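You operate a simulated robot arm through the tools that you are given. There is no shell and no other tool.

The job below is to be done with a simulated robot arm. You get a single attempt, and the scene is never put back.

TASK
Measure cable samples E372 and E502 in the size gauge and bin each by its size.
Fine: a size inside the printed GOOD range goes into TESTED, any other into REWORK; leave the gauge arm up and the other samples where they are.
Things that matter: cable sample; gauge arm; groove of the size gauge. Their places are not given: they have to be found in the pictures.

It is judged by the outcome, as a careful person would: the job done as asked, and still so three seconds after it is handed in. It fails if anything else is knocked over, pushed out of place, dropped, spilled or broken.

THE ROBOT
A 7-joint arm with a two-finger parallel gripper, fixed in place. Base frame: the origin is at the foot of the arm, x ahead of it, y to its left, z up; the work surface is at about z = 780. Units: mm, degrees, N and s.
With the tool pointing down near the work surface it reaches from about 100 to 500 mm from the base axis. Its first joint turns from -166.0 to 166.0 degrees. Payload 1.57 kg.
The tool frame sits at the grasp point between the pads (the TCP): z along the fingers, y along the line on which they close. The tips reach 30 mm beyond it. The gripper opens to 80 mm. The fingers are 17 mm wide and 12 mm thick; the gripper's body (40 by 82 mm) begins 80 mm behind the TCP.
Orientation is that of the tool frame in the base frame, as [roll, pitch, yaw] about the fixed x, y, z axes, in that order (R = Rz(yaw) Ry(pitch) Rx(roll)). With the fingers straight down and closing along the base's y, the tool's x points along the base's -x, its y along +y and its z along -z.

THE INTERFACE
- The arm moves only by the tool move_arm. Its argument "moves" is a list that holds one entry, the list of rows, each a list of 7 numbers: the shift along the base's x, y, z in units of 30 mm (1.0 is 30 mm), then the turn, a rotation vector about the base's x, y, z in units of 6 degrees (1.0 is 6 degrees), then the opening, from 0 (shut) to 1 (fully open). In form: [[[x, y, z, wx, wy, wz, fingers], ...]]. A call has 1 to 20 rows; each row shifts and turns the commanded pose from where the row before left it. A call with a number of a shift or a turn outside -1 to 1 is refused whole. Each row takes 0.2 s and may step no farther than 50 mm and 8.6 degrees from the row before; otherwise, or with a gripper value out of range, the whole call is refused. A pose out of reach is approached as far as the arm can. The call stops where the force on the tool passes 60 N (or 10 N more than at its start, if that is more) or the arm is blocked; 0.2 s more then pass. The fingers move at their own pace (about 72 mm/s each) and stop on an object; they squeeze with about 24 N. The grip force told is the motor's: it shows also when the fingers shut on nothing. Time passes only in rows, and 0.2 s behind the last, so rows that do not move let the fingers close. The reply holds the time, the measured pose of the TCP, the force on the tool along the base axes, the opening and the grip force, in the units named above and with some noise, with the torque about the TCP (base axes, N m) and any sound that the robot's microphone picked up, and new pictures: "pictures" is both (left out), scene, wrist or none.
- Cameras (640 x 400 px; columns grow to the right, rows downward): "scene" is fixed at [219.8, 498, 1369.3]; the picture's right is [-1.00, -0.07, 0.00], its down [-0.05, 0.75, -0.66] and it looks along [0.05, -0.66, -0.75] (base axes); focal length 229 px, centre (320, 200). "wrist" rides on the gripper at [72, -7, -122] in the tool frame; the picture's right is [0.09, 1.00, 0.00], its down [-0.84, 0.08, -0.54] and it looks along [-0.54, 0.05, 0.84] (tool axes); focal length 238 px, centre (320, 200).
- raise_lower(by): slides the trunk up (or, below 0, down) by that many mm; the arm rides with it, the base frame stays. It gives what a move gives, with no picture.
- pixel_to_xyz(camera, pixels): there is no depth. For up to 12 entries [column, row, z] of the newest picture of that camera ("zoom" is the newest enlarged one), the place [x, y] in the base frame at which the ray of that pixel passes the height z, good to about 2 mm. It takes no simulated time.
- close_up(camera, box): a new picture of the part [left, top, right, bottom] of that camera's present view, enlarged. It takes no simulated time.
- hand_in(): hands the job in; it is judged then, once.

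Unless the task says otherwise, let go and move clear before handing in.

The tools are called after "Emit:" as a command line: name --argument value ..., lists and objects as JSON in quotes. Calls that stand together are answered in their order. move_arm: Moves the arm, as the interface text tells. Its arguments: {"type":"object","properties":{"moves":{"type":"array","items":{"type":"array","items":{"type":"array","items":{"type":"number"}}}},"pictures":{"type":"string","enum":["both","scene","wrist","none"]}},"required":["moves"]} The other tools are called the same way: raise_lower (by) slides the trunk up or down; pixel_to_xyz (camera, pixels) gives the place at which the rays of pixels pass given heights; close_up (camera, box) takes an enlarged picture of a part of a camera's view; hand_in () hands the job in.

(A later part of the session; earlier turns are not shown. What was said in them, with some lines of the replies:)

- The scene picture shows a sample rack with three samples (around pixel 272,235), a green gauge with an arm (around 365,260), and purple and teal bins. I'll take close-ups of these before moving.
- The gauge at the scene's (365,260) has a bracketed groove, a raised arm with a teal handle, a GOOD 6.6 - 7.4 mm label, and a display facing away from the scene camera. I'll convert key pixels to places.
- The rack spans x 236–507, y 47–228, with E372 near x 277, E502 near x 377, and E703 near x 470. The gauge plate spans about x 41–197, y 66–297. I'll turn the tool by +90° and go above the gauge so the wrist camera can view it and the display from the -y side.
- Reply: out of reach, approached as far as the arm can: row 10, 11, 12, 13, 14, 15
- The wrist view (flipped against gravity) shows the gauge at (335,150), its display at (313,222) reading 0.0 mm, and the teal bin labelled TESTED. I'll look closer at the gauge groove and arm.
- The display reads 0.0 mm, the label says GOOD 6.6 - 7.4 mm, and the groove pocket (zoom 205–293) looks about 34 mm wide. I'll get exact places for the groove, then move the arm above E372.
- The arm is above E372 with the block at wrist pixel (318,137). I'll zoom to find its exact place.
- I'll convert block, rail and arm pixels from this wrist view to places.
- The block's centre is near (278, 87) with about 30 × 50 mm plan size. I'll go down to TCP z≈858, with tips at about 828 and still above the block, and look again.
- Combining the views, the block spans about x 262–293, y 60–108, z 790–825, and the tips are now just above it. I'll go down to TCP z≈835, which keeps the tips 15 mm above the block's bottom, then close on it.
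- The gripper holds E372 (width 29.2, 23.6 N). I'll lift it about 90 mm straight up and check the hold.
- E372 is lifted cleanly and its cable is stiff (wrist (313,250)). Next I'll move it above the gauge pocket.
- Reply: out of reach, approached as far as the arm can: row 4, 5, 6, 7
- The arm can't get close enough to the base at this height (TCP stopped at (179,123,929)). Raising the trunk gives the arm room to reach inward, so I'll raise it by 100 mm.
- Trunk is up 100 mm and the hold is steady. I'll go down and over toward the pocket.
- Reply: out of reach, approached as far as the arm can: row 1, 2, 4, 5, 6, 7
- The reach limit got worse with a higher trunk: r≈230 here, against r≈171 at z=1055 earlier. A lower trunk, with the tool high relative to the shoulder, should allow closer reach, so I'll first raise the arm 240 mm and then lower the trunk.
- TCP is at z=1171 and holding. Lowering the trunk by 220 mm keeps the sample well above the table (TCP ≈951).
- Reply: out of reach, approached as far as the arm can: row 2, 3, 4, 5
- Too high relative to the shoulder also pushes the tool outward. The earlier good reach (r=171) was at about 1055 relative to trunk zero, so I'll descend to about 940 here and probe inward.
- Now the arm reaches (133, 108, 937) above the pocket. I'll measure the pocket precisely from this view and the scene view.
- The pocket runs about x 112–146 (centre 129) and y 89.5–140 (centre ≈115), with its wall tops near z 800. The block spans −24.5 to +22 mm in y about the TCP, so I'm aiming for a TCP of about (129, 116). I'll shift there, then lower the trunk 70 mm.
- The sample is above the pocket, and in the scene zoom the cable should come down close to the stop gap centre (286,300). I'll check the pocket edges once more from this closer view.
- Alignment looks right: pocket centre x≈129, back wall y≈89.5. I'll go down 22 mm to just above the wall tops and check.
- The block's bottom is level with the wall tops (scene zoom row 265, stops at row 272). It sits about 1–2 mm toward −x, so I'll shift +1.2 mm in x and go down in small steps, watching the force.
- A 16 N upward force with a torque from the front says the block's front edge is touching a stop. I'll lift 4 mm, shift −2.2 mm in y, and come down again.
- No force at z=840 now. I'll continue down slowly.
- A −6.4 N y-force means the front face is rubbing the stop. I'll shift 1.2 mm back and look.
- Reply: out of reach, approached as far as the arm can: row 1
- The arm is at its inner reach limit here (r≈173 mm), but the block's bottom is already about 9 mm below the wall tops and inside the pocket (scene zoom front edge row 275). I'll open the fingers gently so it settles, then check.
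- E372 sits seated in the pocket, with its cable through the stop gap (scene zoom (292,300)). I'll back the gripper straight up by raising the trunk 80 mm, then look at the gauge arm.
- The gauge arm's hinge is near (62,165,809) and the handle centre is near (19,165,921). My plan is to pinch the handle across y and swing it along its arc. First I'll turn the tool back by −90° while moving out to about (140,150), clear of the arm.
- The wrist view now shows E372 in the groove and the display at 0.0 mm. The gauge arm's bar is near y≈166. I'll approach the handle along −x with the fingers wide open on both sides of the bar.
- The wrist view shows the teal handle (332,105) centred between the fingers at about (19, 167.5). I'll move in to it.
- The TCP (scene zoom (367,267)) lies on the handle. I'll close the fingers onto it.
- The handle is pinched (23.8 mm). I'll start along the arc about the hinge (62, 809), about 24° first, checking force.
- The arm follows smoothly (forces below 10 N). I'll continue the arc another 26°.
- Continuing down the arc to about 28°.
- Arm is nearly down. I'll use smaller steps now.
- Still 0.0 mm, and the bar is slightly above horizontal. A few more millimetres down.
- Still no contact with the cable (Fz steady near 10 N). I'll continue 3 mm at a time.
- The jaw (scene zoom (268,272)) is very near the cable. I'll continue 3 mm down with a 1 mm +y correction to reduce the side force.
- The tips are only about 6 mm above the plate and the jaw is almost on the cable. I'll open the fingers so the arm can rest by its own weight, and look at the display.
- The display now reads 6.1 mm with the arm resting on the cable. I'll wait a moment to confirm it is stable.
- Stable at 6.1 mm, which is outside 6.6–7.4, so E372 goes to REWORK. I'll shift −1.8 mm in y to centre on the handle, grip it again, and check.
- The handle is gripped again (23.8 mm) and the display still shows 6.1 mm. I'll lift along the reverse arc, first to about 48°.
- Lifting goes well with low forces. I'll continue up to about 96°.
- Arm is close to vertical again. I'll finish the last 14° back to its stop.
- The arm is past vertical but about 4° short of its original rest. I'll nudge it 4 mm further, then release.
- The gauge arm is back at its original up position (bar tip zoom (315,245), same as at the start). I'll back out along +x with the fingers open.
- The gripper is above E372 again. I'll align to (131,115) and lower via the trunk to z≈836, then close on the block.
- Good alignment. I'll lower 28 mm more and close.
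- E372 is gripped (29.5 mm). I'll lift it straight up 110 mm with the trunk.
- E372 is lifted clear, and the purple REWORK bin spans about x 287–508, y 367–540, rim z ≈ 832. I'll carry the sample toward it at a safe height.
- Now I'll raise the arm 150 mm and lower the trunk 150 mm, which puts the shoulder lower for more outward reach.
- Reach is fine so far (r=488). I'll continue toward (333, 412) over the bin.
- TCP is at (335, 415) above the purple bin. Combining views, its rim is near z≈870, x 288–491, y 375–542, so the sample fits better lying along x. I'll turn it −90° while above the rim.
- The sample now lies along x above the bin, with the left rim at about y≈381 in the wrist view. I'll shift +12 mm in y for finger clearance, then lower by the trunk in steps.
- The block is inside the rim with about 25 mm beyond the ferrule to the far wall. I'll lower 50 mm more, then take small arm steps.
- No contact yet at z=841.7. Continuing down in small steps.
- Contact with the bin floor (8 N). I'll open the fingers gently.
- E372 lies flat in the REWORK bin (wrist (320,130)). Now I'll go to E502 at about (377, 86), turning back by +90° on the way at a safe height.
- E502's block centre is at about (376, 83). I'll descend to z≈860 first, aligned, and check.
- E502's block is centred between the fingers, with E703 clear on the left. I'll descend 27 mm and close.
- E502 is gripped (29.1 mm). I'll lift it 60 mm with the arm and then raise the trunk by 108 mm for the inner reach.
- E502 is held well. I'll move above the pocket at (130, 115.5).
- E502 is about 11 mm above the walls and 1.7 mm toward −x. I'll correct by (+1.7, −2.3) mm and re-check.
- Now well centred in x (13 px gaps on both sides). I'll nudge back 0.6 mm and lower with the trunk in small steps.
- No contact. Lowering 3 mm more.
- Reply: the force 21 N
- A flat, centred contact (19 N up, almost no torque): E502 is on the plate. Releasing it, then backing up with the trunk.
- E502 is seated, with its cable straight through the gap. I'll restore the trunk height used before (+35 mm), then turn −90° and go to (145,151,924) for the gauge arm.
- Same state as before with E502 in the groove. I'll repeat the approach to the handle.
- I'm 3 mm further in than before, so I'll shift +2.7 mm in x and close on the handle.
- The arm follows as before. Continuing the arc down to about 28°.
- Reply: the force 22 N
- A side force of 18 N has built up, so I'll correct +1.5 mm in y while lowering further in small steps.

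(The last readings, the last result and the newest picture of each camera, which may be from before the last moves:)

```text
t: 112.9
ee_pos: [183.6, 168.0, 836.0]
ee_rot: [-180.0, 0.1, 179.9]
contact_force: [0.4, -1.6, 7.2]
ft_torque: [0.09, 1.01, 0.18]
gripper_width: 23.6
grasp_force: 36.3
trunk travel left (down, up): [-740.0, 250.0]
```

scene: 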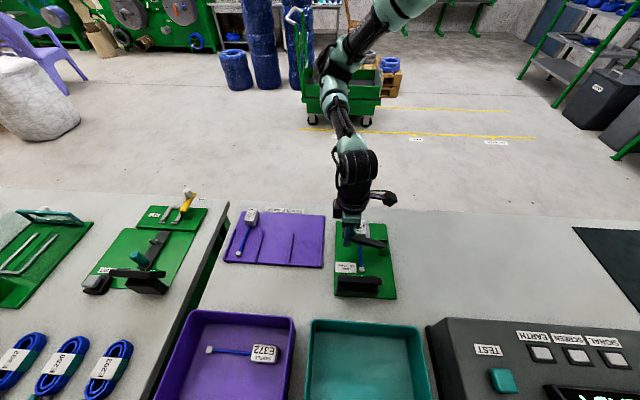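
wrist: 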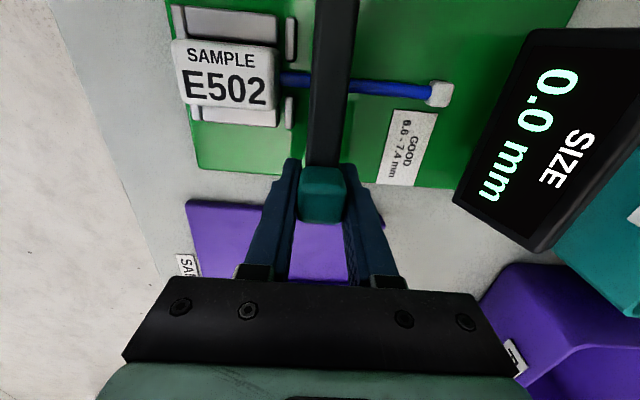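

Emit:
move_arm --moves '[[[0.01, 0, -0.08, 0, 0, 0, 0], [0, 0, -0.08, 0, 0, 0, 0], [0, 0, 0, 0, 0, 0, 0]]]' --pictures "wrist"

```text
t: 113.7
ee_pos: [186.1, 167.5, 830.5]
ee_rot: [-179.9, 0.1, 179.8]
contact_force: [4.1, -5.8, 8.1]
ft_torque: [0.13, 1.04, 0.23]
gripper_width: 23.7
grasp_force: 35.8
trunk travel left (down, up): [-740.0, 250.0]
```

wrist: 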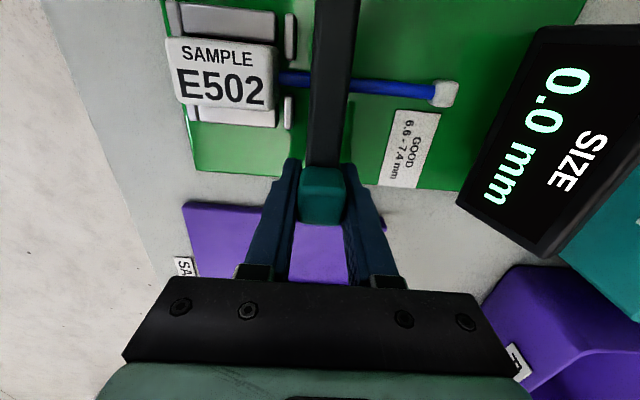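

The bar is nearly on the cable. I'll release the handle so the arm rests on it and then read the display.

Emit:
move_arm --moves '[[[0, 0, 0, 0, 0, 0, 0.5], [0, 0, 0, 0, 0, 0, 0.6], [0, 0, 0, 0, 0, 0, 0.6], [0, 0, 0, 0, 0, 0, 0.6], [0, 0, 0, 0, 0, 0, 0.6], [0, 0, 0, 0, 0, 0, 0.6]]]'

Emit:
close_up --camera "wrist" --box '[440, 10, 640, 260]'

Emit:
close_up --camera "wrist" --box '[150, 0, 460, 250]'

Emit:
close_up --camera "scene" --box '[330, 200, 410, 270]'

```text
t: 115.1
ee_pos: [184.3, 168.6, 831.5]
ee_rot: [180.0, 0.1, 179.9]
contact_force: [-0.2, 0.8, 0.2]
ft_torque: [-0.03, -0.03, 0.03]
gripper_width: 47.9
grasp_force: 0.1
trunk travel left (down, up): [-740.0, 250.0]
```

scene: 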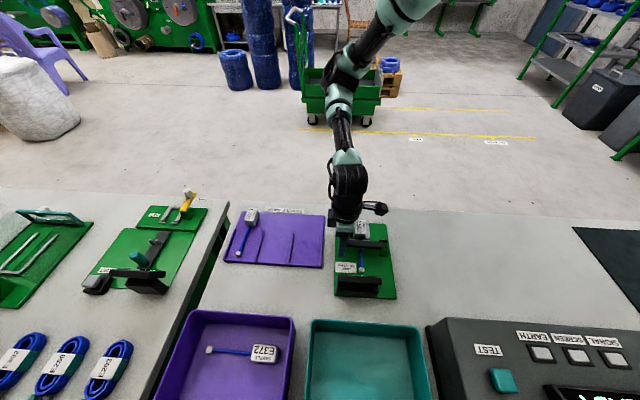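
wrist: 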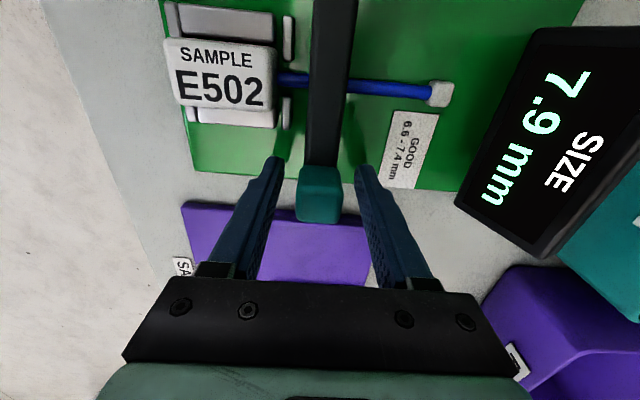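

```text
1.60 times, centred on (540, 135) of wrist
```

zoom: 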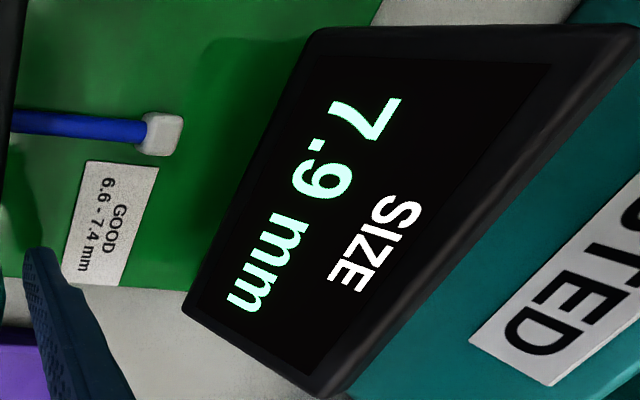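

```text
1.60 times, centred on (305, 125) of wrist
```

zoom: 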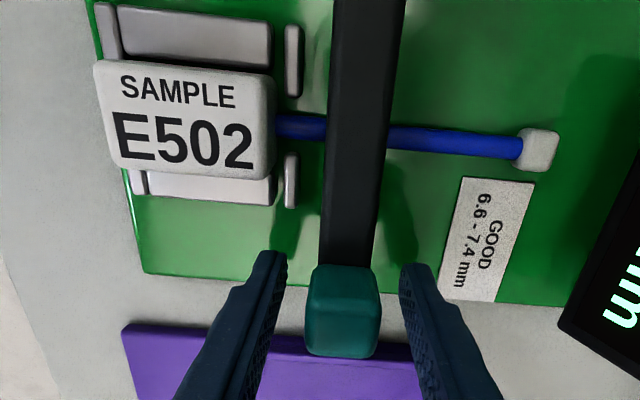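

```text
5.71 times, centred on (370, 235) of scene
```

zoom: 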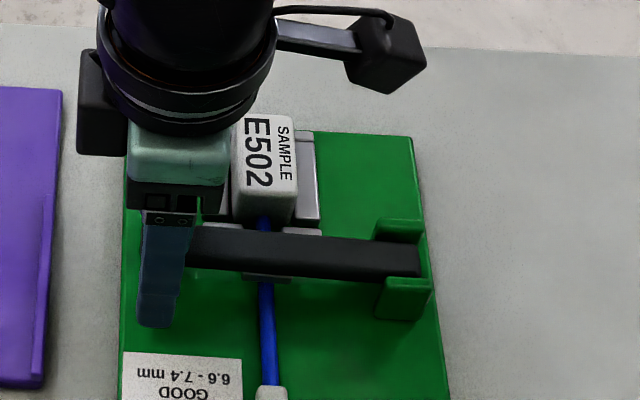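

The display shows 7.9 mm, above 7.4. As a check, I'll re-grip the handle, press gently by 1.5 mm, and see whether the reading holds.

Emit:
move_arm --moves '[[[0, -0.03, 0, 0, 0, 0, 0.5], [0, 0, 0, 0, 0, 0, 0], [0, 0, 0, 0, 0, 0, 0], [0, 0, 0, 0, 0, 0, 0], [0, 0, -0.05, 0, 0, 0, 0], [0, 0, 0, 0, 0, 0, 0]]]' --pictures "wrist"

Emit:
close_up --camera "wrist" --box '[440, 10, 640, 260]'

```text
t: 116.5
ee_pos: [184.7, 167.7, 830.8]
ee_rot: [179.9, 0.1, 179.9]
contact_force: [4.1, -4.6, 18.5]
ft_torque: [-0.16, 0.96, 0.12]
gripper_width: 23.9
grasp_force: 35.7
trunk travel left (down, up): [-740.0, 250.0]
```

wrist: 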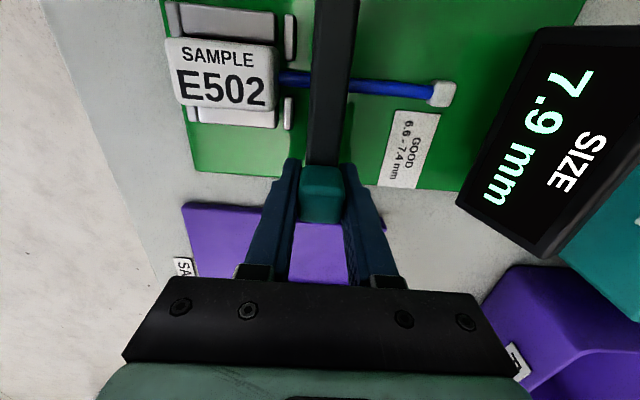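

```text
1.60 times, centred on (540, 135) of wrist
```

zoom: 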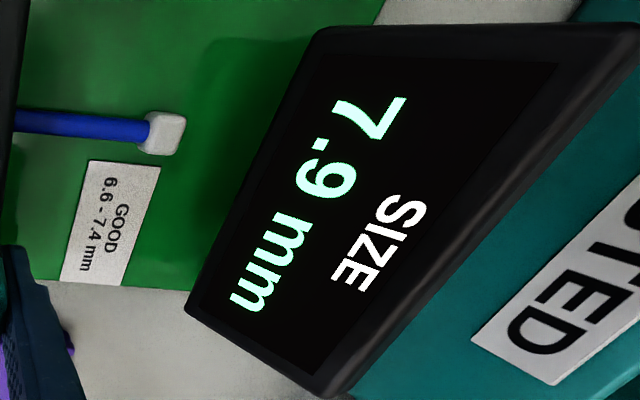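

The reading holds at 7.9 mm under pressure, outside 6.6–7.4, so E502 also goes to REWORK. Now I'll lift the arm back along the reverse arc.

Emit:
move_arm --moves '[[[-0.1, 0, 0.48, 0, 0, 0, 0], [-0.193, 0, 0.54, 0, 0, 0, 0], [-0.27, 0, 0.51, 0, 0, 0, 0], [-0.335, 0, 0.465, 0, 0, 0, 0], [-0.4, 0, 0.415, 0, 0, 0, 0]]]' --pictures "scene"

Emit:
move_arm --moves '[[[-0.45, 0, 0.355, 0, 0, 0, 0], [-0.5, 0, 0.285, 0, 0, 0, 0], [-0.53, 0, 0.215, 0, 0, 0, 0], [-0.56, 0, 0.14, 0, 0, 0, 0], [-0.57, 0, 0.057, 0, 0, 0, 0], [-0.57, 0, -0.02, 0, 0, 0, 0]]]' --pictures "scene"

```text
t: 117.7
ee_pos: [146.9, 167.8, 900.2]
ee_rot: [-179.9, 0.1, 179.9]
contact_force: [1.9, 2.0, -11.5]
ft_torque: [0.05, -1.02, 0.17]
gripper_width: 23.7
grasp_force: 35.8
trunk travel left (down, up): [-740.0, 250.0]
```

scene: 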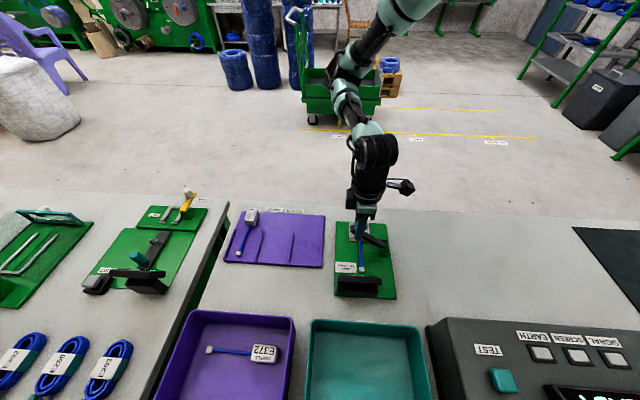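

```text
t: 119.1
ee_pos: [50.3, 167.5, 932.5]
ee_rot: [-180.0, 0.1, 179.9]
contact_force: [10.5, 7.2, -6.1]
ft_torque: [-0.02, -1.02, 0.28]
gripper_width: 23.6
grasp_force: 36.1
trunk travel left (down, up): [-740.0, 250.0]
```

scene: 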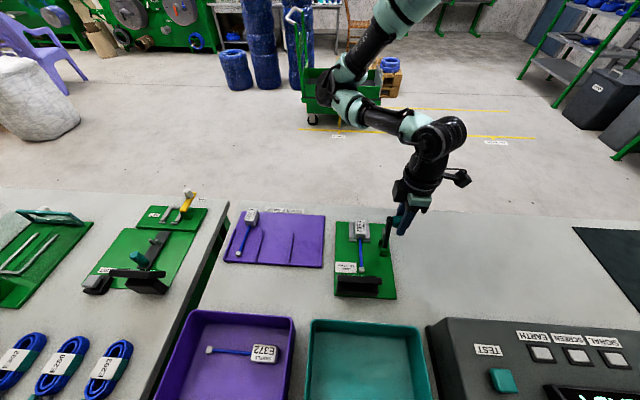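

Past vertical soon. I'll finish to the rest position and release.

Emit:
move_arm --moves '[[[-0.557, 0, -0.097, 0, 0, 0, 0], [-0.3, 0, -0.09, 0, 0, 0, 0], [-0.15, 0, -0.06, 0, 0, 0, 0], [-0.1, 0, -0.04, 0, 0, 0, 0], [0, 0, 0, 0, 0, 0, 0]]]' --pictures "scene"

Emit:
close_up --camera "scene" --box '[350, 170, 460, 250]'

```text
t: 120.3
ee_pos: [17.2, 168.1, 924.6]
ee_rot: [-180.0, 0.0, 179.9]
contact_force: [7.1, 6.1, 3.7]
ft_torque: [0.06, -1.07, 0.15]
gripper_width: 23.9
grasp_force: 35.5
trunk travel left (down, up): [-740.0, 250.0]
```

scene: 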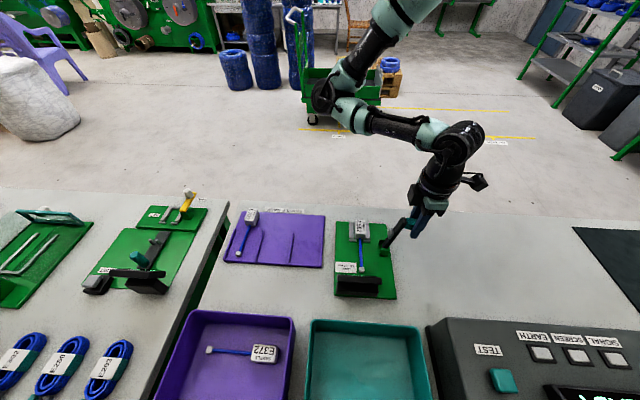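

```text
5.00 times, centred on (405, 210) of scene
```

zoom: 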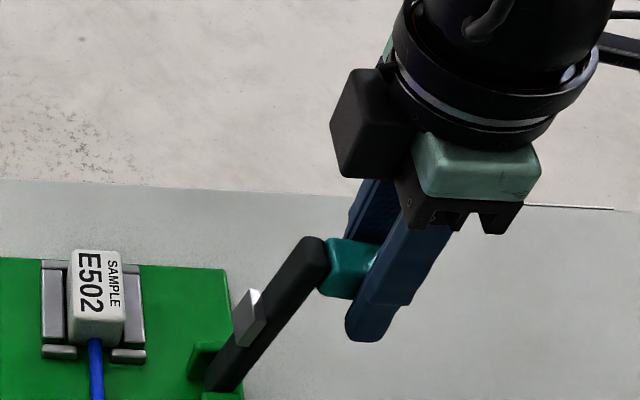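

The bar is back at its rest angle (tip zoom (312,245), as at the start). I'll open the fingers and check that it stays up.

Emit:
move_arm --moves '[[[0, 0, 0, 0, 0, 0, 0.4], [0, 0, 0, 0, 0, 0, 0.8], [0, 0, 0, 0, 0, 0, 1], [0, 0, 0, 0, 0, 0, 1]]]' --pictures "scene"

Emit:
close_up --camera "scene" --box '[350, 170, 460, 250]'

```text
t: 121.3
ee_pos: [16.3, 167.4, 925.2]
ee_rot: [180.0, 0.1, 179.9]
contact_force: [-0.2, 0.3, 0.2]
ft_torque: [0.02, 0.0, -0.01]
gripper_width: 79.9
grasp_force: 0.2
trunk travel left (down, up): [-740.0, 250.0]
```

scene: 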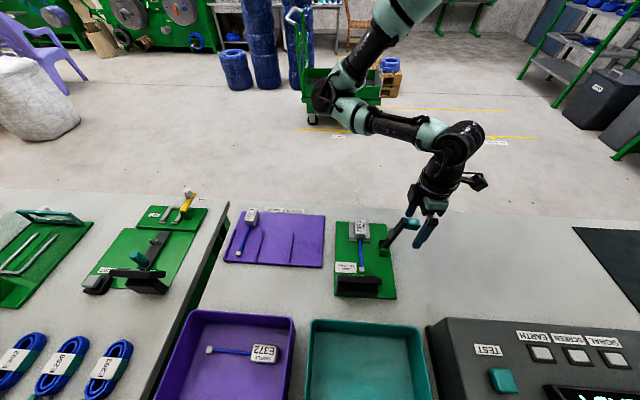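

```text
5.00 times, centred on (405, 210) of scene
```

zoom: 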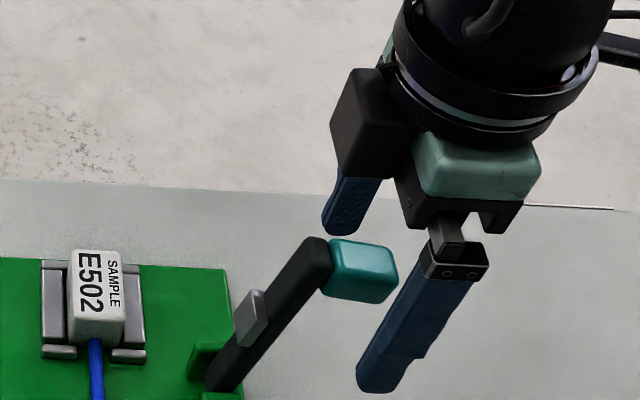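

The gauge arm stays up in its original position. I'll back out along +x, turn the tool +90° and return above E502.

Emit:
move_arm --moves '[[[0.5, 0, 0, 0, 0, 0, 1], [0.7, 0, 0, 0, 0, 0, 1], [0.8, 0, 0, 0, 0, 0, 1], [0.8, 0, 0, 0, 0, 0, 1], [0.8, -0.2, 0, 0, 0, 0, 1], [0.7, -0.33, 0, 0, 0, 0, 1]]]' --pictures "none"

Emit:
move_arm --moves '[[[-0.03, -0.08, -0.02, 0, 0, 1, 1], [-0.03, -0.08, -0.02, 0, 0, 1, 1], [-0.03, -0.08, -0.02, 0, 0, 1, 1], [-0.03, -0.08, -0.02, 0, 0, 1, 1], [-0.03, -0.08, -0.02, 0, 0, 1, 1], [-0.03, -0.08, -0.02, 0, 0, 1, 1], [-0.03, -0.08, -0.02, 0, 0, 1, 1], [-0.03, -0.08, -0.02, 0, 0, 1, 1], [-0.03, -0.08, -0.02, 0, 0, 1, 1], [-0.03, -0.08, -0.02, 0, 0, 1, 1], [-0.03, -0.08, -0.02, 0, 0, 1, 1], [-0.03, -0.08, -0.02, 0, 0, 1, 1], [-0.03, -0.08, -0.02, 0, 0, 1, 1], [-0.03, -0.08, -0.02, 0, 0, 1, 0.8], [-0.03, -0.08, -0.02, 0, 0, 1, 0.7]]]'

```text
t: 122.7
ee_pos: [146.1, 153.4, 925.5]
ee_rot: [180.0, 0.0, -180.0]
contact_force: [0.0, -0.1, -1.0]
ft_torque: [0.02, 0.01, -0.04]
gripper_width: 80.0
grasp_force: 0.1
trunk travel left (down, up): [-740.0, 250.0]
```

```text
t: 125.9
ee_pos: [131.6, 115.9, 915.9]
ee_rot: [-180.0, 0.0, -90.1]
contact_force: [0.1, 0.5, 0.2]
ft_torque: [0.01, -0.01, 0.0]
gripper_width: 56.1
grasp_force: 0.0
trunk travel left (down, up): [-740.0, 250.0]
```

scene: 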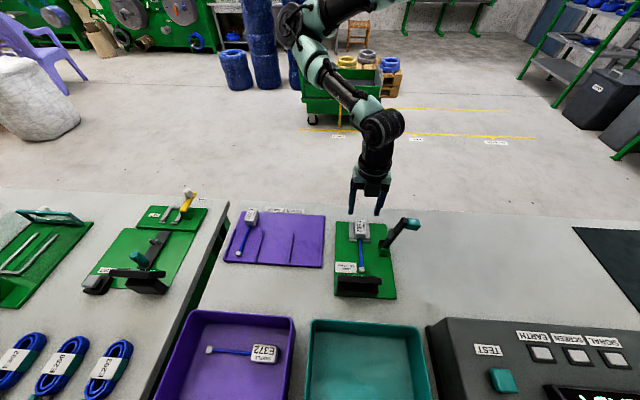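
wrist: 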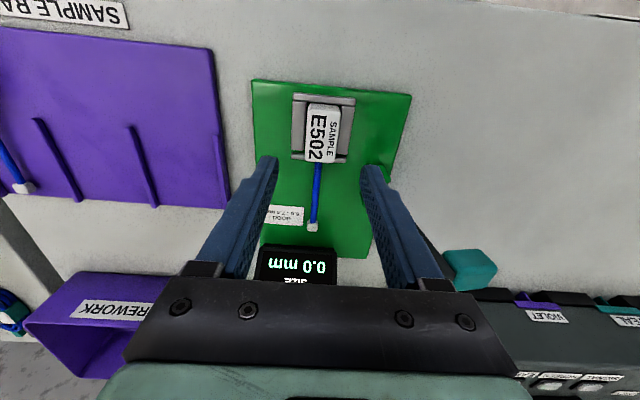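

Good. I'll lower with the trunk onto E502 (finger opening 56 mm) and grip.

Emit:
move_arm --moves '[[[-0.03, 0, 0, 0, 0, 0, 0.7]]]' --pictures "none"

Emit:
raise_lower --by -50

Emit:
raise_lower --by -29

Emit:
move_arm --moves '[[[0, 0, 0, 0, 0, 0, 0.4], [0, 0, 0, 0, 0, 0, 0], [0, 0, 0, 0, 0, 0, 0], [0, 0, 0, 0, 0, 0, 0]]]'

```text
t: 126.3
ee_pos: [130.6, 115.9, 915.0]
ee_rot: [180.0, 0.1, -90.1]
contact_force: [0.0, -0.7, 0.9]
ft_torque: [-0.01, 0.01, -0.01]
gripper_width: 56.1
grasp_force: 0.0
trunk travel left (down, up): [-740.0, 250.0]
```

```text
t: 127.2
ee_pos: [130.5, 116.2, 865.6]
ee_rot: [-179.9, 0.0, -90.1]
contact_force: [0.1, 0.4, 0.2]
ft_torque: [-0.01, -0.01, -0.02]
gripper_width: 55.9
grasp_force: 0.2
trunk travel left (down, up): [-690.0, 300.0]
```

```text
t: 128.0
ee_pos: [131.2, 115.4, 836.5]
ee_rot: [-179.9, 0.0, -90.0]
contact_force: [-0.2, 0.2, 0.4]
ft_torque: [0.01, -0.02, 0.0]
gripper_width: 55.8
grasp_force: 0.1
trunk travel left (down, up): [-661.0, 329.0]
```

```text
t: 129.0
ee_pos: [131.0, 116.0, 837.1]
ee_rot: [179.9, 0.0, -90.1]
contact_force: [0.0, -0.4, 0.6]
ft_torque: [-0.06, -0.02, 0.0]
gripper_width: 29.2
grasp_force: 24.2
trunk travel left (down, up): [-661.0, 329.0]
```

scene: 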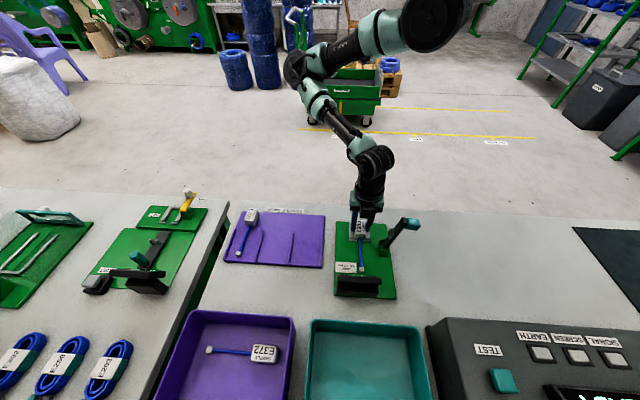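
wrist: 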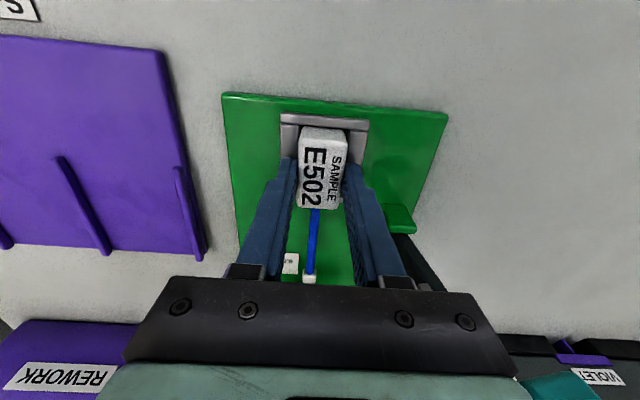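

E502 is gripped (29.2 mm). I'll lift it 110 mm with the trunk and carry it toward REWORK the same way as before.

Emit:
raise_lower --by 110

Emit:
move_arm --moves '[[[0.5, 0.4, 0.2, 0, 0, 0, 0], [0.7, 0.6, 0.2, 0, 0, 0, 0], [0.7, 0.7, 0, 0, 0, 0, 0], [0.7, 0.7, 0, 0, 0, 0, 0], [0.7, 0.7, 0, 0, 0, 0, 0], [0.7, 0.7, 0, 0, 0, 0, 0], [0.7, 0.7, 0, 0, 0, 0, 0], [0.6, 0.7, 0, 0, 0, 0, 0]]]'

```text
t: 130.4
ee_pos: [130.2, 115.2, 947.1]
ee_rot: [180.0, 0.0, -90.1]
contact_force: [-0.4, 0.0, -1.7]
ft_torque: [-0.03, 0.02, 0.0]
gripper_width: 29.0
grasp_force: 24.0
trunk travel left (down, up): [-771.0, 219.0]
```

```text
t: 132.2
ee_pos: [288.6, 271.9, 957.1]
ee_rot: [179.8, -0.1, -90.0]
contact_force: [0.1, -0.4, -0.8]
ft_torque: [-0.01, 0.02, 0.0]
gripper_width: 29.4
grasp_force: 24.1
trunk travel left (down, up): [-771.0, 219.0]
```

scene: 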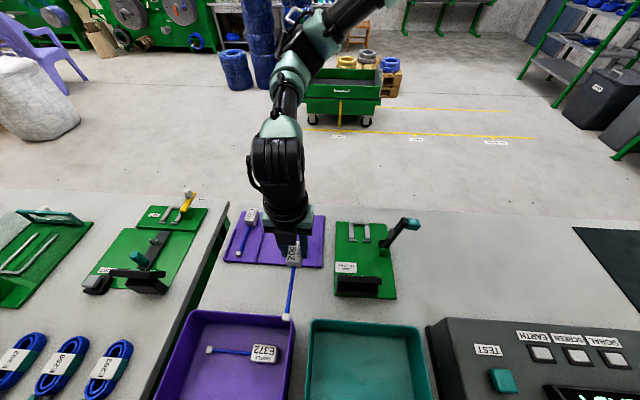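
wrist: 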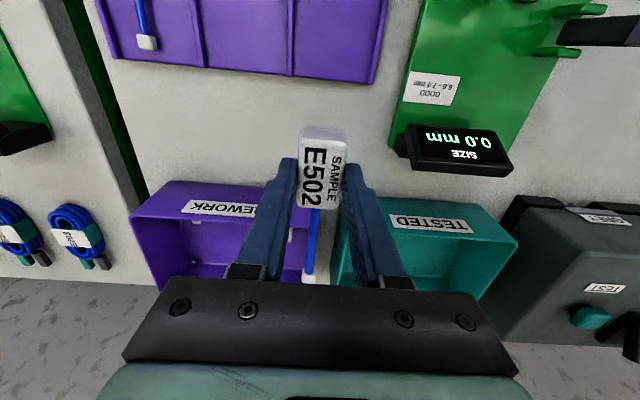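

Now the trade between arm height and trunk again, a bit more this time for maximum outward reach.

Emit:
move_arm --moves '[[[0, 0, 0.8, 0, 0, 0, 0], [0, 0, 1, 0, 0, 0, 0], [0, 0, 1, 0, 0, 0, 0], [0, 0, 1, 0, 0, 0, 0], [0, 0, 1, 0, 0, 0, 0], [0, 0, 1, 0, 0, 0, 0], [0, 0, 0.9, 0, 0, 0, 0]]]' --pictures "none"

Emit:
raise_lower --by -200

Emit:
move_arm --moves '[[[0.3, 0.6, 0, 0, 0, -0.5, 0], [0.4, 0.8, 0, 0, 0, -1, 0], [0.3, 0.8, 0, 0, 0, -1, 0], [0.3, 0.8, 0, 0, 0, -1, 0], [0.1, 0.7, 0, 0, 0, -1, 0], [0.1, 0.7, 0, 0, 0, -1, 0], [0, 0.7, 0, 0, 0, -1, 0], [0, 0.3, 0, 0, 0, -1, 0], [0, 0, 0, 0, 0, -1, 0], [0, 0, 0, 0, 0, -1, 0], [0, 0, 0, 0, 0, -1, 0], [0, 0, 0, 0, 0, -1, 0], [0, 0, 0, 0, 0, -1, 0], [0, 0, 0, 0, 0, -1, 0], [0, 0, 0, 0, 0, -1, 0], [0, 0, 0, 0, 0, -0.5, 0]]]'

```text
t: 133.8
ee_pos: [290.7, 271.5, 1159.0]
ee_rot: [-180.0, 0.0, -90.1]
contact_force: [-0.2, 0.2, -0.5]
ft_torque: [0.01, -0.02, -0.03]
gripper_width: 29.0
grasp_force: 24.1
trunk travel left (down, up): [-771.0, 219.0]
```

```text
t: 135.9
ee_pos: [291.8, 270.3, 958.7]
ee_rot: [-180.0, 0.0, -90.1]
contact_force: [0.0, -0.3, -1.1]
ft_torque: [-0.02, 0.0, -0.01]
gripper_width: 29.2
grasp_force: 24.1
trunk travel left (down, up): [-571.0, 419.0]
```

```text
t: 139.3
ee_pos: [335.9, 433.1, 958.1]
ee_rot: [-179.9, 0.0, 179.8]
contact_force: [1.0, -0.7, -1.0]
ft_torque: [0.02, 0.0, 0.0]
gripper_width: 29.1
grasp_force: 23.9
trunk travel left (down, up): [-571.0, 419.0]
```

scene: 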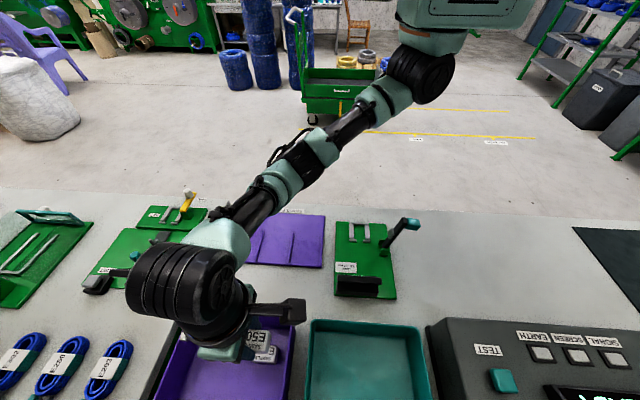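
wrist: 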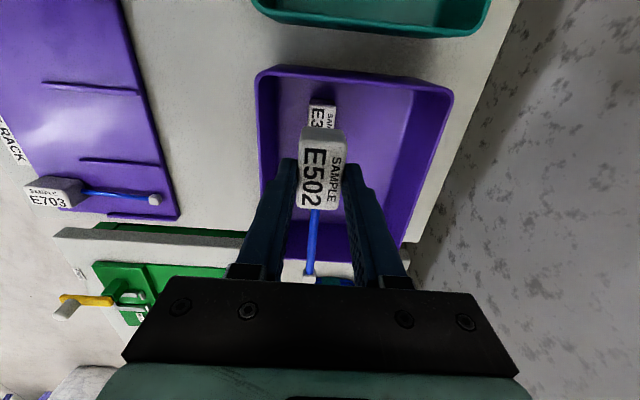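

Above the bin at (336, 433). Now I'll test reach further out in +y, to place E502 beyond E372.

Emit:
move_arm --moves '[[[0, 0.5, 0, 0, 0, 0, 0], [0, 0.5, 0, 0, 0, 0, 0], [0, 0.5, 0, 0, 0, 0, 0], [0, 0.25, 0, 0, 0, 0, 0]]]'

Emit:
close_up --camera "wrist" --box '[180, 20, 480, 280]'

```text
t: 140.3
ee_pos: [334.9, 484.7, 958.9]
ee_rot: [179.9, 0.0, 179.9]
contact_force: [-0.6, -0.3, -1.7]
ft_torque: [0.0, 0.02, 0.01]
gripper_width: 29.2
grasp_force: 24.1
trunk travel left (down, up): [-571.0, 419.0]
```

scene: 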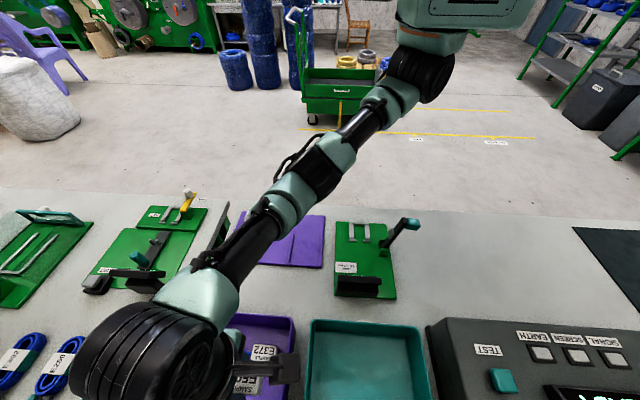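
wrist: 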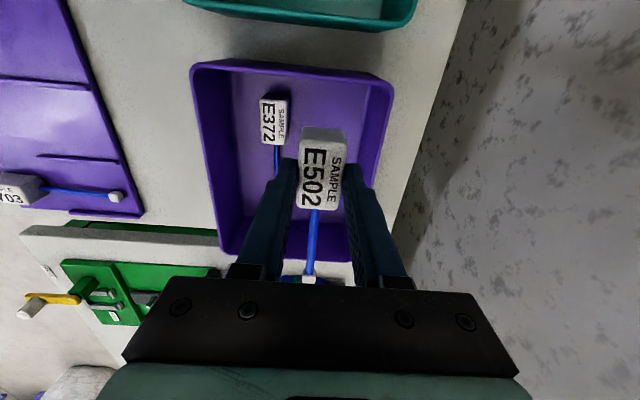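

```text
1.54 times, centred on (330, 150) of wrist
```

zoom: 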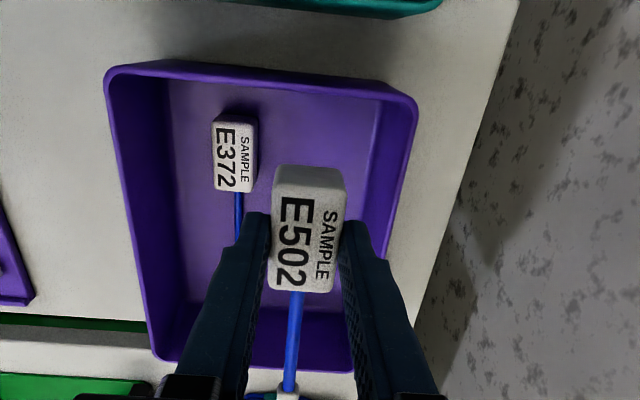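

Reached (335, 485). E372's block edge is at y≈451 and the far rim at ≈536. I'll shift +3 mm in y and lower with the trunk.

Emit:
move_arm --moves '[[[0.1, 0.1, 0, 0, 0, 0, 0], [0, 0, 0, 0, 0, 0, 0]]]' --pictures "none"

Emit:
raise_lower --by -65

Emit:
move_arm --moves '[[[0, 0, 0, 0, 0, 0, 0]]]'

Emit:
close_up --camera "wrist" --box '[180, 20, 480, 280]'

Emit:
close_up --camera "scene" --box '[140, 260, 320, 400]'

```text
t: 140.9
ee_pos: [337.0, 488.5, 957.5]
ee_rot: [-180.0, 0.1, 179.9]
contact_force: [0.3, -0.1, -1.3]
ft_torque: [0.0, 0.02, 0.01]
gripper_width: 29.1
grasp_force: 23.9
trunk travel left (down, up): [-571.0, 419.0]
```

```text
t: 142.0
ee_pos: [336.5, 488.0, 893.1]
ee_rot: [180.0, 0.0, 179.9]
contact_force: [0.6, -0.4, -1.1]
ft_torque: [-0.02, 0.01, 0.01]
gripper_width: 29.3
grasp_force: 24.3
trunk travel left (down, up): [-506.0, 484.0]
```

```text
t: 142.4
ee_pos: [338.3, 487.7, 892.5]
ee_rot: [180.0, 0.0, 180.0]
contact_force: [-0.5, 1.0, -1.1]
ft_torque: [0.01, -0.01, 0.0]
gripper_width: 29.3
grasp_force: 23.6
trunk travel left (down, up): [-506.0, 484.0]
```

scene: 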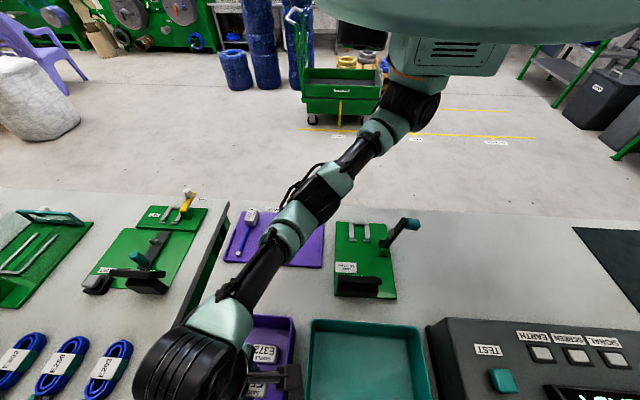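
wrist: 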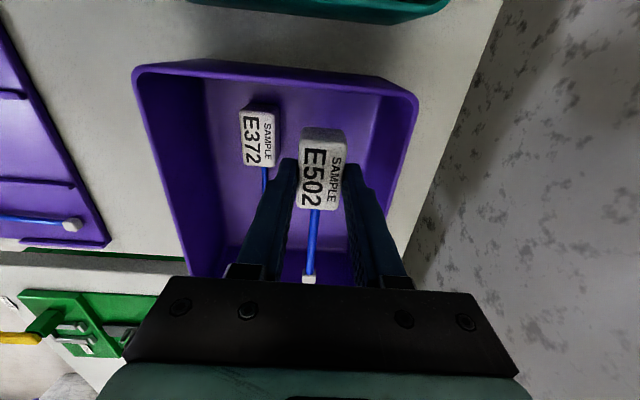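

```text
1.54 times, centred on (330, 150) of wrist
```

zoom: 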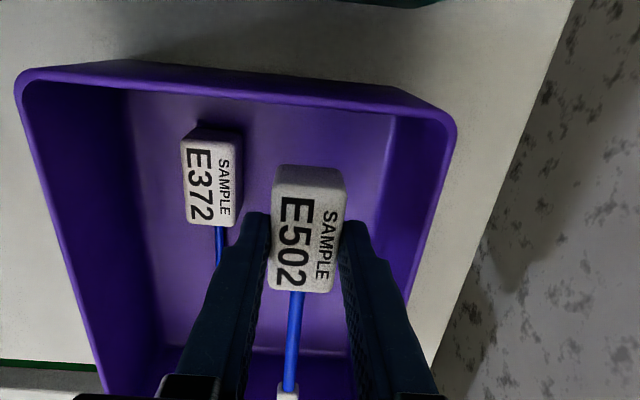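

```text
2.86 times, centred on (230, 330) of scene
```

zoom: 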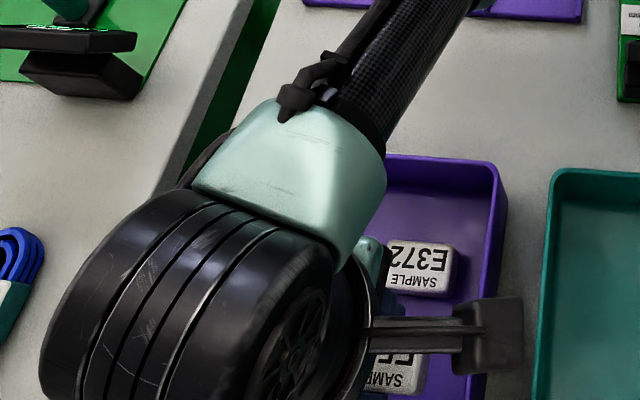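

Clearances look fine on both sides. I'll lower another 50 mm, then take small arm steps.

Emit:
raise_lower --by -50

Emit:
move_arm --moves '[[[0, 0, -0.1, 0, 0, 0, 0], [0, 0, 0, 0, 0, 0, 0]]]'

Emit:
close_up --camera "wrist" --box '[180, 20, 480, 280]'

```text
t: 143.3
ee_pos: [337.8, 488.5, 843.1]
ee_rot: [-179.9, -0.1, 179.8]
contact_force: [0.9, -0.1, -0.3]
ft_torque: [0.03, 0.03, -0.02]
gripper_width: 29.3
grasp_force: 23.6
trunk travel left (down, up): [-456.0, 534.0]
```

```text
t: 143.9
ee_pos: [336.7, 488.6, 839.5]
ee_rot: [-180.0, -0.1, 179.9]
contact_force: [-0.5, 0.9, -1.5]
ft_torque: [0.04, 0.0, 0.02]
gripper_width: 29.5
grasp_force: 23.9
trunk travel left (down, up): [-456.0, 534.0]
```

scene: 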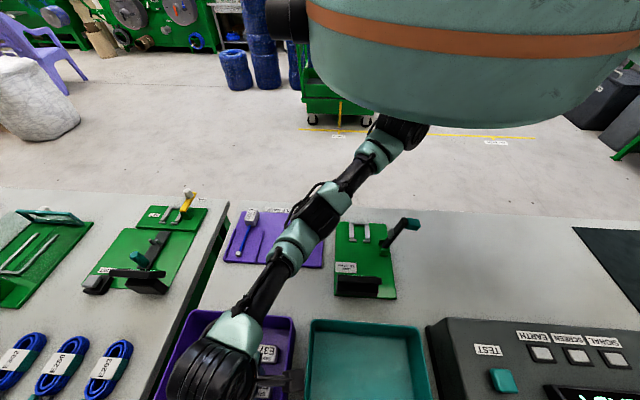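
wrist: 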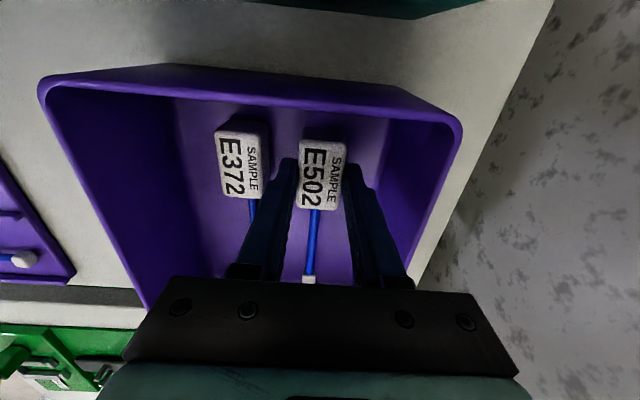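

```text
1.54 times, centred on (330, 150) of wrist
```

zoom: 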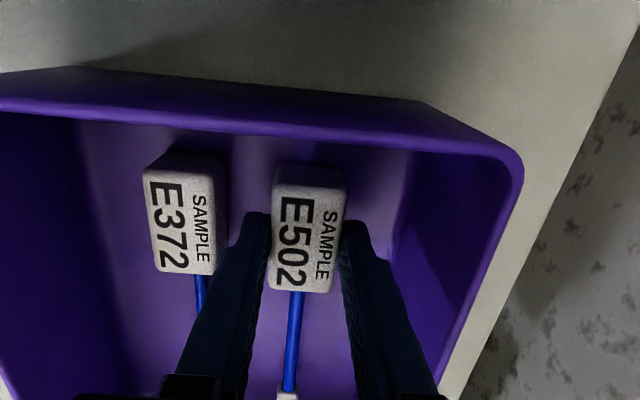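

No contact yet at 839.5. Stepping down further.

Emit:
move_arm --moves '[[[0, 0, -0.1, 0, 0, 0, 0], [0, 0, -0.1, 0, 0, 0, 0], [0, 0, 0, 0, 0, 0, 0]]]' --pictures "none"

Emit:
move_arm --moves '[[[0, 0, -0.08, 0, 0, 0, 0], [0, 0, 0, 0, 0, 0, 0]]]' --pictures "none"

```text
t: 144.7
ee_pos: [336.5, 489.4, 833.2]
ee_rot: [179.9, 0.0, 179.9]
contact_force: [0.5, 1.0, -1.0]
ft_torque: [-0.02, 0.02, 0.0]
gripper_width: 29.5
grasp_force: 24.0
trunk travel left (down, up): [-456.0, 534.0]
```

```text
t: 145.3
ee_pos: [336.9, 488.7, 832.1]
ee_rot: [179.9, 0.1, 179.9]
contact_force: [0.8, 0.6, -1.1]
ft_torque: [-0.02, 0.0, 0.01]
gripper_width: 29.4
grasp_force: 24.1
trunk travel left (down, up): [-456.0, 534.0]
```

Emit:
move_arm --moves '[[[0, 0, -0.07, 0, 0, 0, 0], [0, 0, 0, 0, 0, 0, 0]]]' --pictures "none"

Emit:
move_arm --moves '[[[0, 0, -0.06, 0, 0, 0, 0], [0, 0, 0, 0, 0, 0, 0]]]' --pictures "none"

```text
t: 145.9
ee_pos: [336.9, 489.1, 829.8]
ee_rot: [-179.9, 0.0, 179.9]
contact_force: [1.1, -0.8, -1.4]
ft_torque: [0.03, 0.01, 0.03]
gripper_width: 29.1
grasp_force: 24.0
trunk travel left (down, up): [-456.0, 534.0]
```

```text
t: 146.5
ee_pos: [338.0, 488.9, 828.6]
ee_rot: [180.0, 0.0, 179.9]
contact_force: [1.4, 0.2, 2.2]
ft_torque: [-0.05, 0.01, 0.03]
gripper_width: 29.3
grasp_force: 23.8
trunk travel left (down, up): [-456.0, 534.0]
```

Light contact with the floor (about 3 N). I'll open the fingers to 38 mm and back up with the trunk.

Emit:
move_arm --moves '[[[0, 0, 0, 0, 0, 0, 0.42], [0, 0, 0, 0, 0, 0, 0.47], [0, 0, 0, 0, 0, 0, 0.47]]]' --pictures "wrist"

Emit:
raise_lower --by 110

Emit:
move_arm --moves '[[[0, 0, 0, 0, 0, 0, 0.47]]]'

Emit:
close_up --camera "wrist" --box '[150, 20, 450, 280]'

```text
t: 147.3
ee_pos: [336.3, 488.0, 827.4]
ee_rot: [180.0, 0.0, 179.8]
contact_force: [-0.2, 0.7, -0.2]
ft_torque: [0.03, -0.04, 0.0]
gripper_width: 37.5
grasp_force: 0.1
trunk travel left (down, up): [-456.0, 534.0]
```

wrist: 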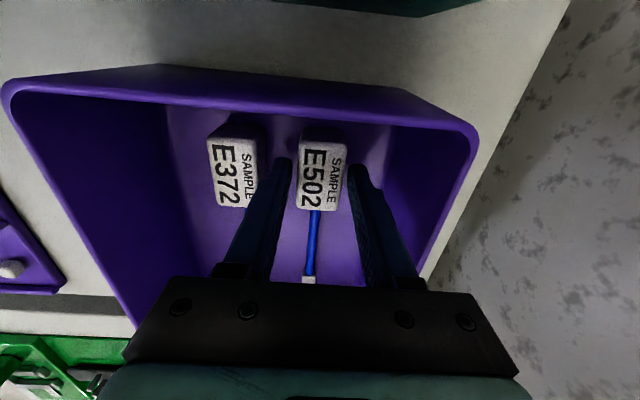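

```text
t: 148.7
ee_pos: [336.6, 489.1, 936.9]
ee_rot: [180.0, 0.0, -180.0]
contact_force: [-0.4, -0.2, -0.2]
ft_torque: [0.0, 0.01, -0.01]
gripper_width: 37.6
grasp_force: 0.2
trunk travel left (down, up): [-566.0, 424.0]
```

```text
t: 149.1
ee_pos: [336.4, 488.9, 938.1]
ee_rot: [-180.0, 0.0, 180.0]
contact_force: [-1.0, 0.4, -1.1]
ft_torque: [-0.02, 0.02, 0.0]
gripper_width: 37.4
grasp_force: 0.0
trunk travel left (down, up): [-566.0, 424.0]
```

scene: 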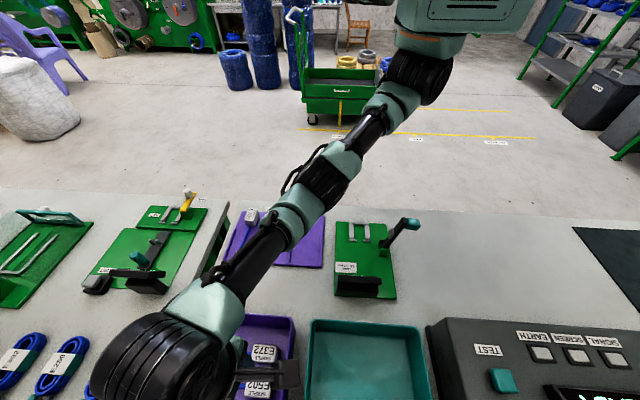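
wrist: 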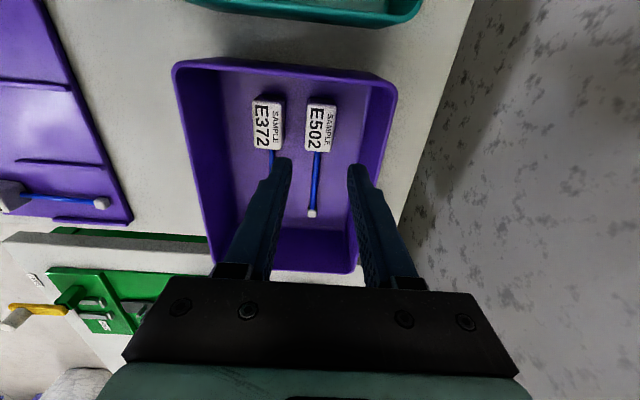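

```text
1.54 times, centred on (300, 150) of wrist
```

zoom: 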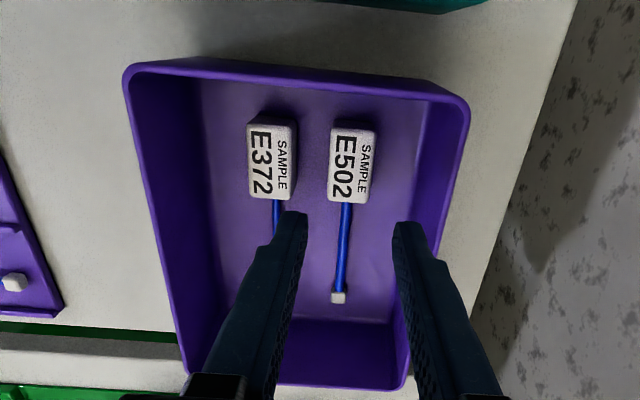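

Both samples lie flat in REWORK. I'll move the arm clear and check the whole scene before handing in.

Emit:
move_arm --moves '[[[0, 0, 0.8, 0, 0, 0, 0.47], [0, -0.5, 0.8, 0, 0, 0, 0.47], [0, -0.9, 0.3, 0, 0, 0, 0.47], [0, -0.95, 0, 0, 0, 0, 0.47], [0, -0.95, 0, 0, 0, 0, 0.47], [0, -0.95, 0, 0, 0, 0, 0.47], [0, -0.95, 0, 0, 0, 0, 0.47], [0, -0.95, 0, 0, 0, 0, 0.47], [0, -0.95, 0, 0, 0, 0, 0.47], [0, -0.95, 0, 0, 0, 0, 0.47], [0, -0.8, 0, 0, 0, 0, 0.47]]]'

Emit:
close_up --camera "scene" --box '[140, 200, 440, 400]'

```text
t: 151.5
ee_pos: [336.8, 222.7, 995.5]
ee_rot: [-180.0, 0.1, 179.9]
contact_force: [0.5, -0.2, -0.5]
ft_torque: [0.03, 0.0, 0.03]
gripper_width: 37.4
grasp_force: 0.0
trunk travel left (down, up): [-566.0, 424.0]
```

scene: 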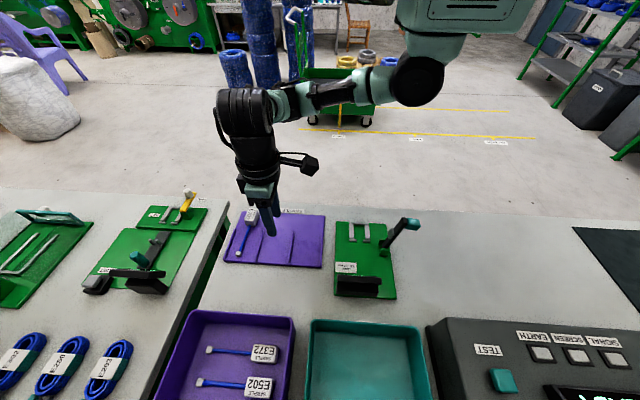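
wrist: 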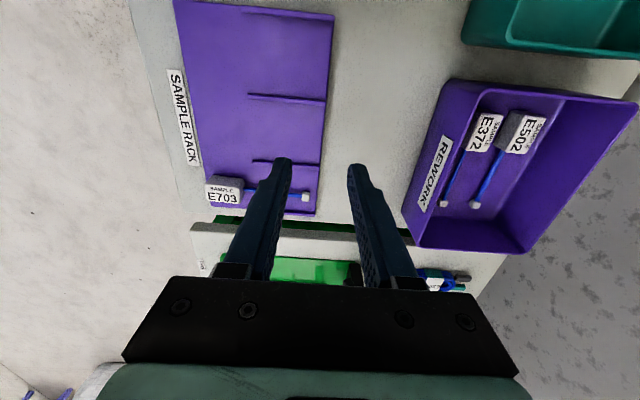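

```text
2.00 times, centred on (290, 300) of scene
```

zoom: 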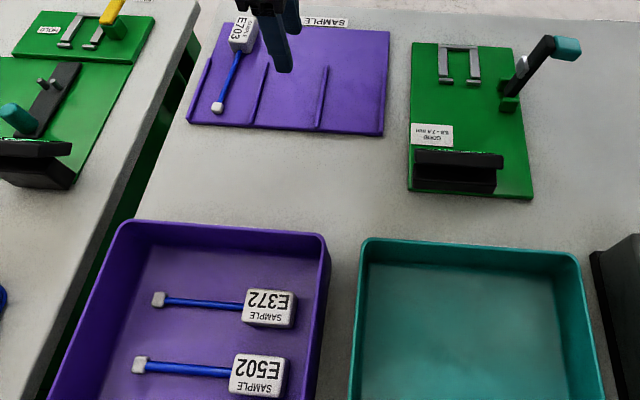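

The final scene shows E372 (6.1 mm) and E502 (7.9 mm) both in REWORK, since both are outside 6.6–7.4 mm. The gauge arm is up, the groove is empty, E703 is untouched in the rack, and the gripper is clear. I'm handing in.

Emit:
hand_in

```text
The job is handed in.
```

Both samples were measured, and both went into REWORK because each is outside the printed GOOD range of 6.6–7.4 mm.

| Sample | Size | Result |
|---|---|---|
| E372 | 6.1 mm | Too small, in REWORK |
| E502 | 7.9 mm | Too large, in REWORK |

I let each reading settle before acting on it. For E502 I also pressed the gauge arm down lightly, and the display stayed at 7.9 mm.

In the last picture before handing in, the gauge arm was up in its original position and the groove was empty. E703 was still in the rack, and both samples lay flat in the purple bin. The gripper had let go and was clear of everything.
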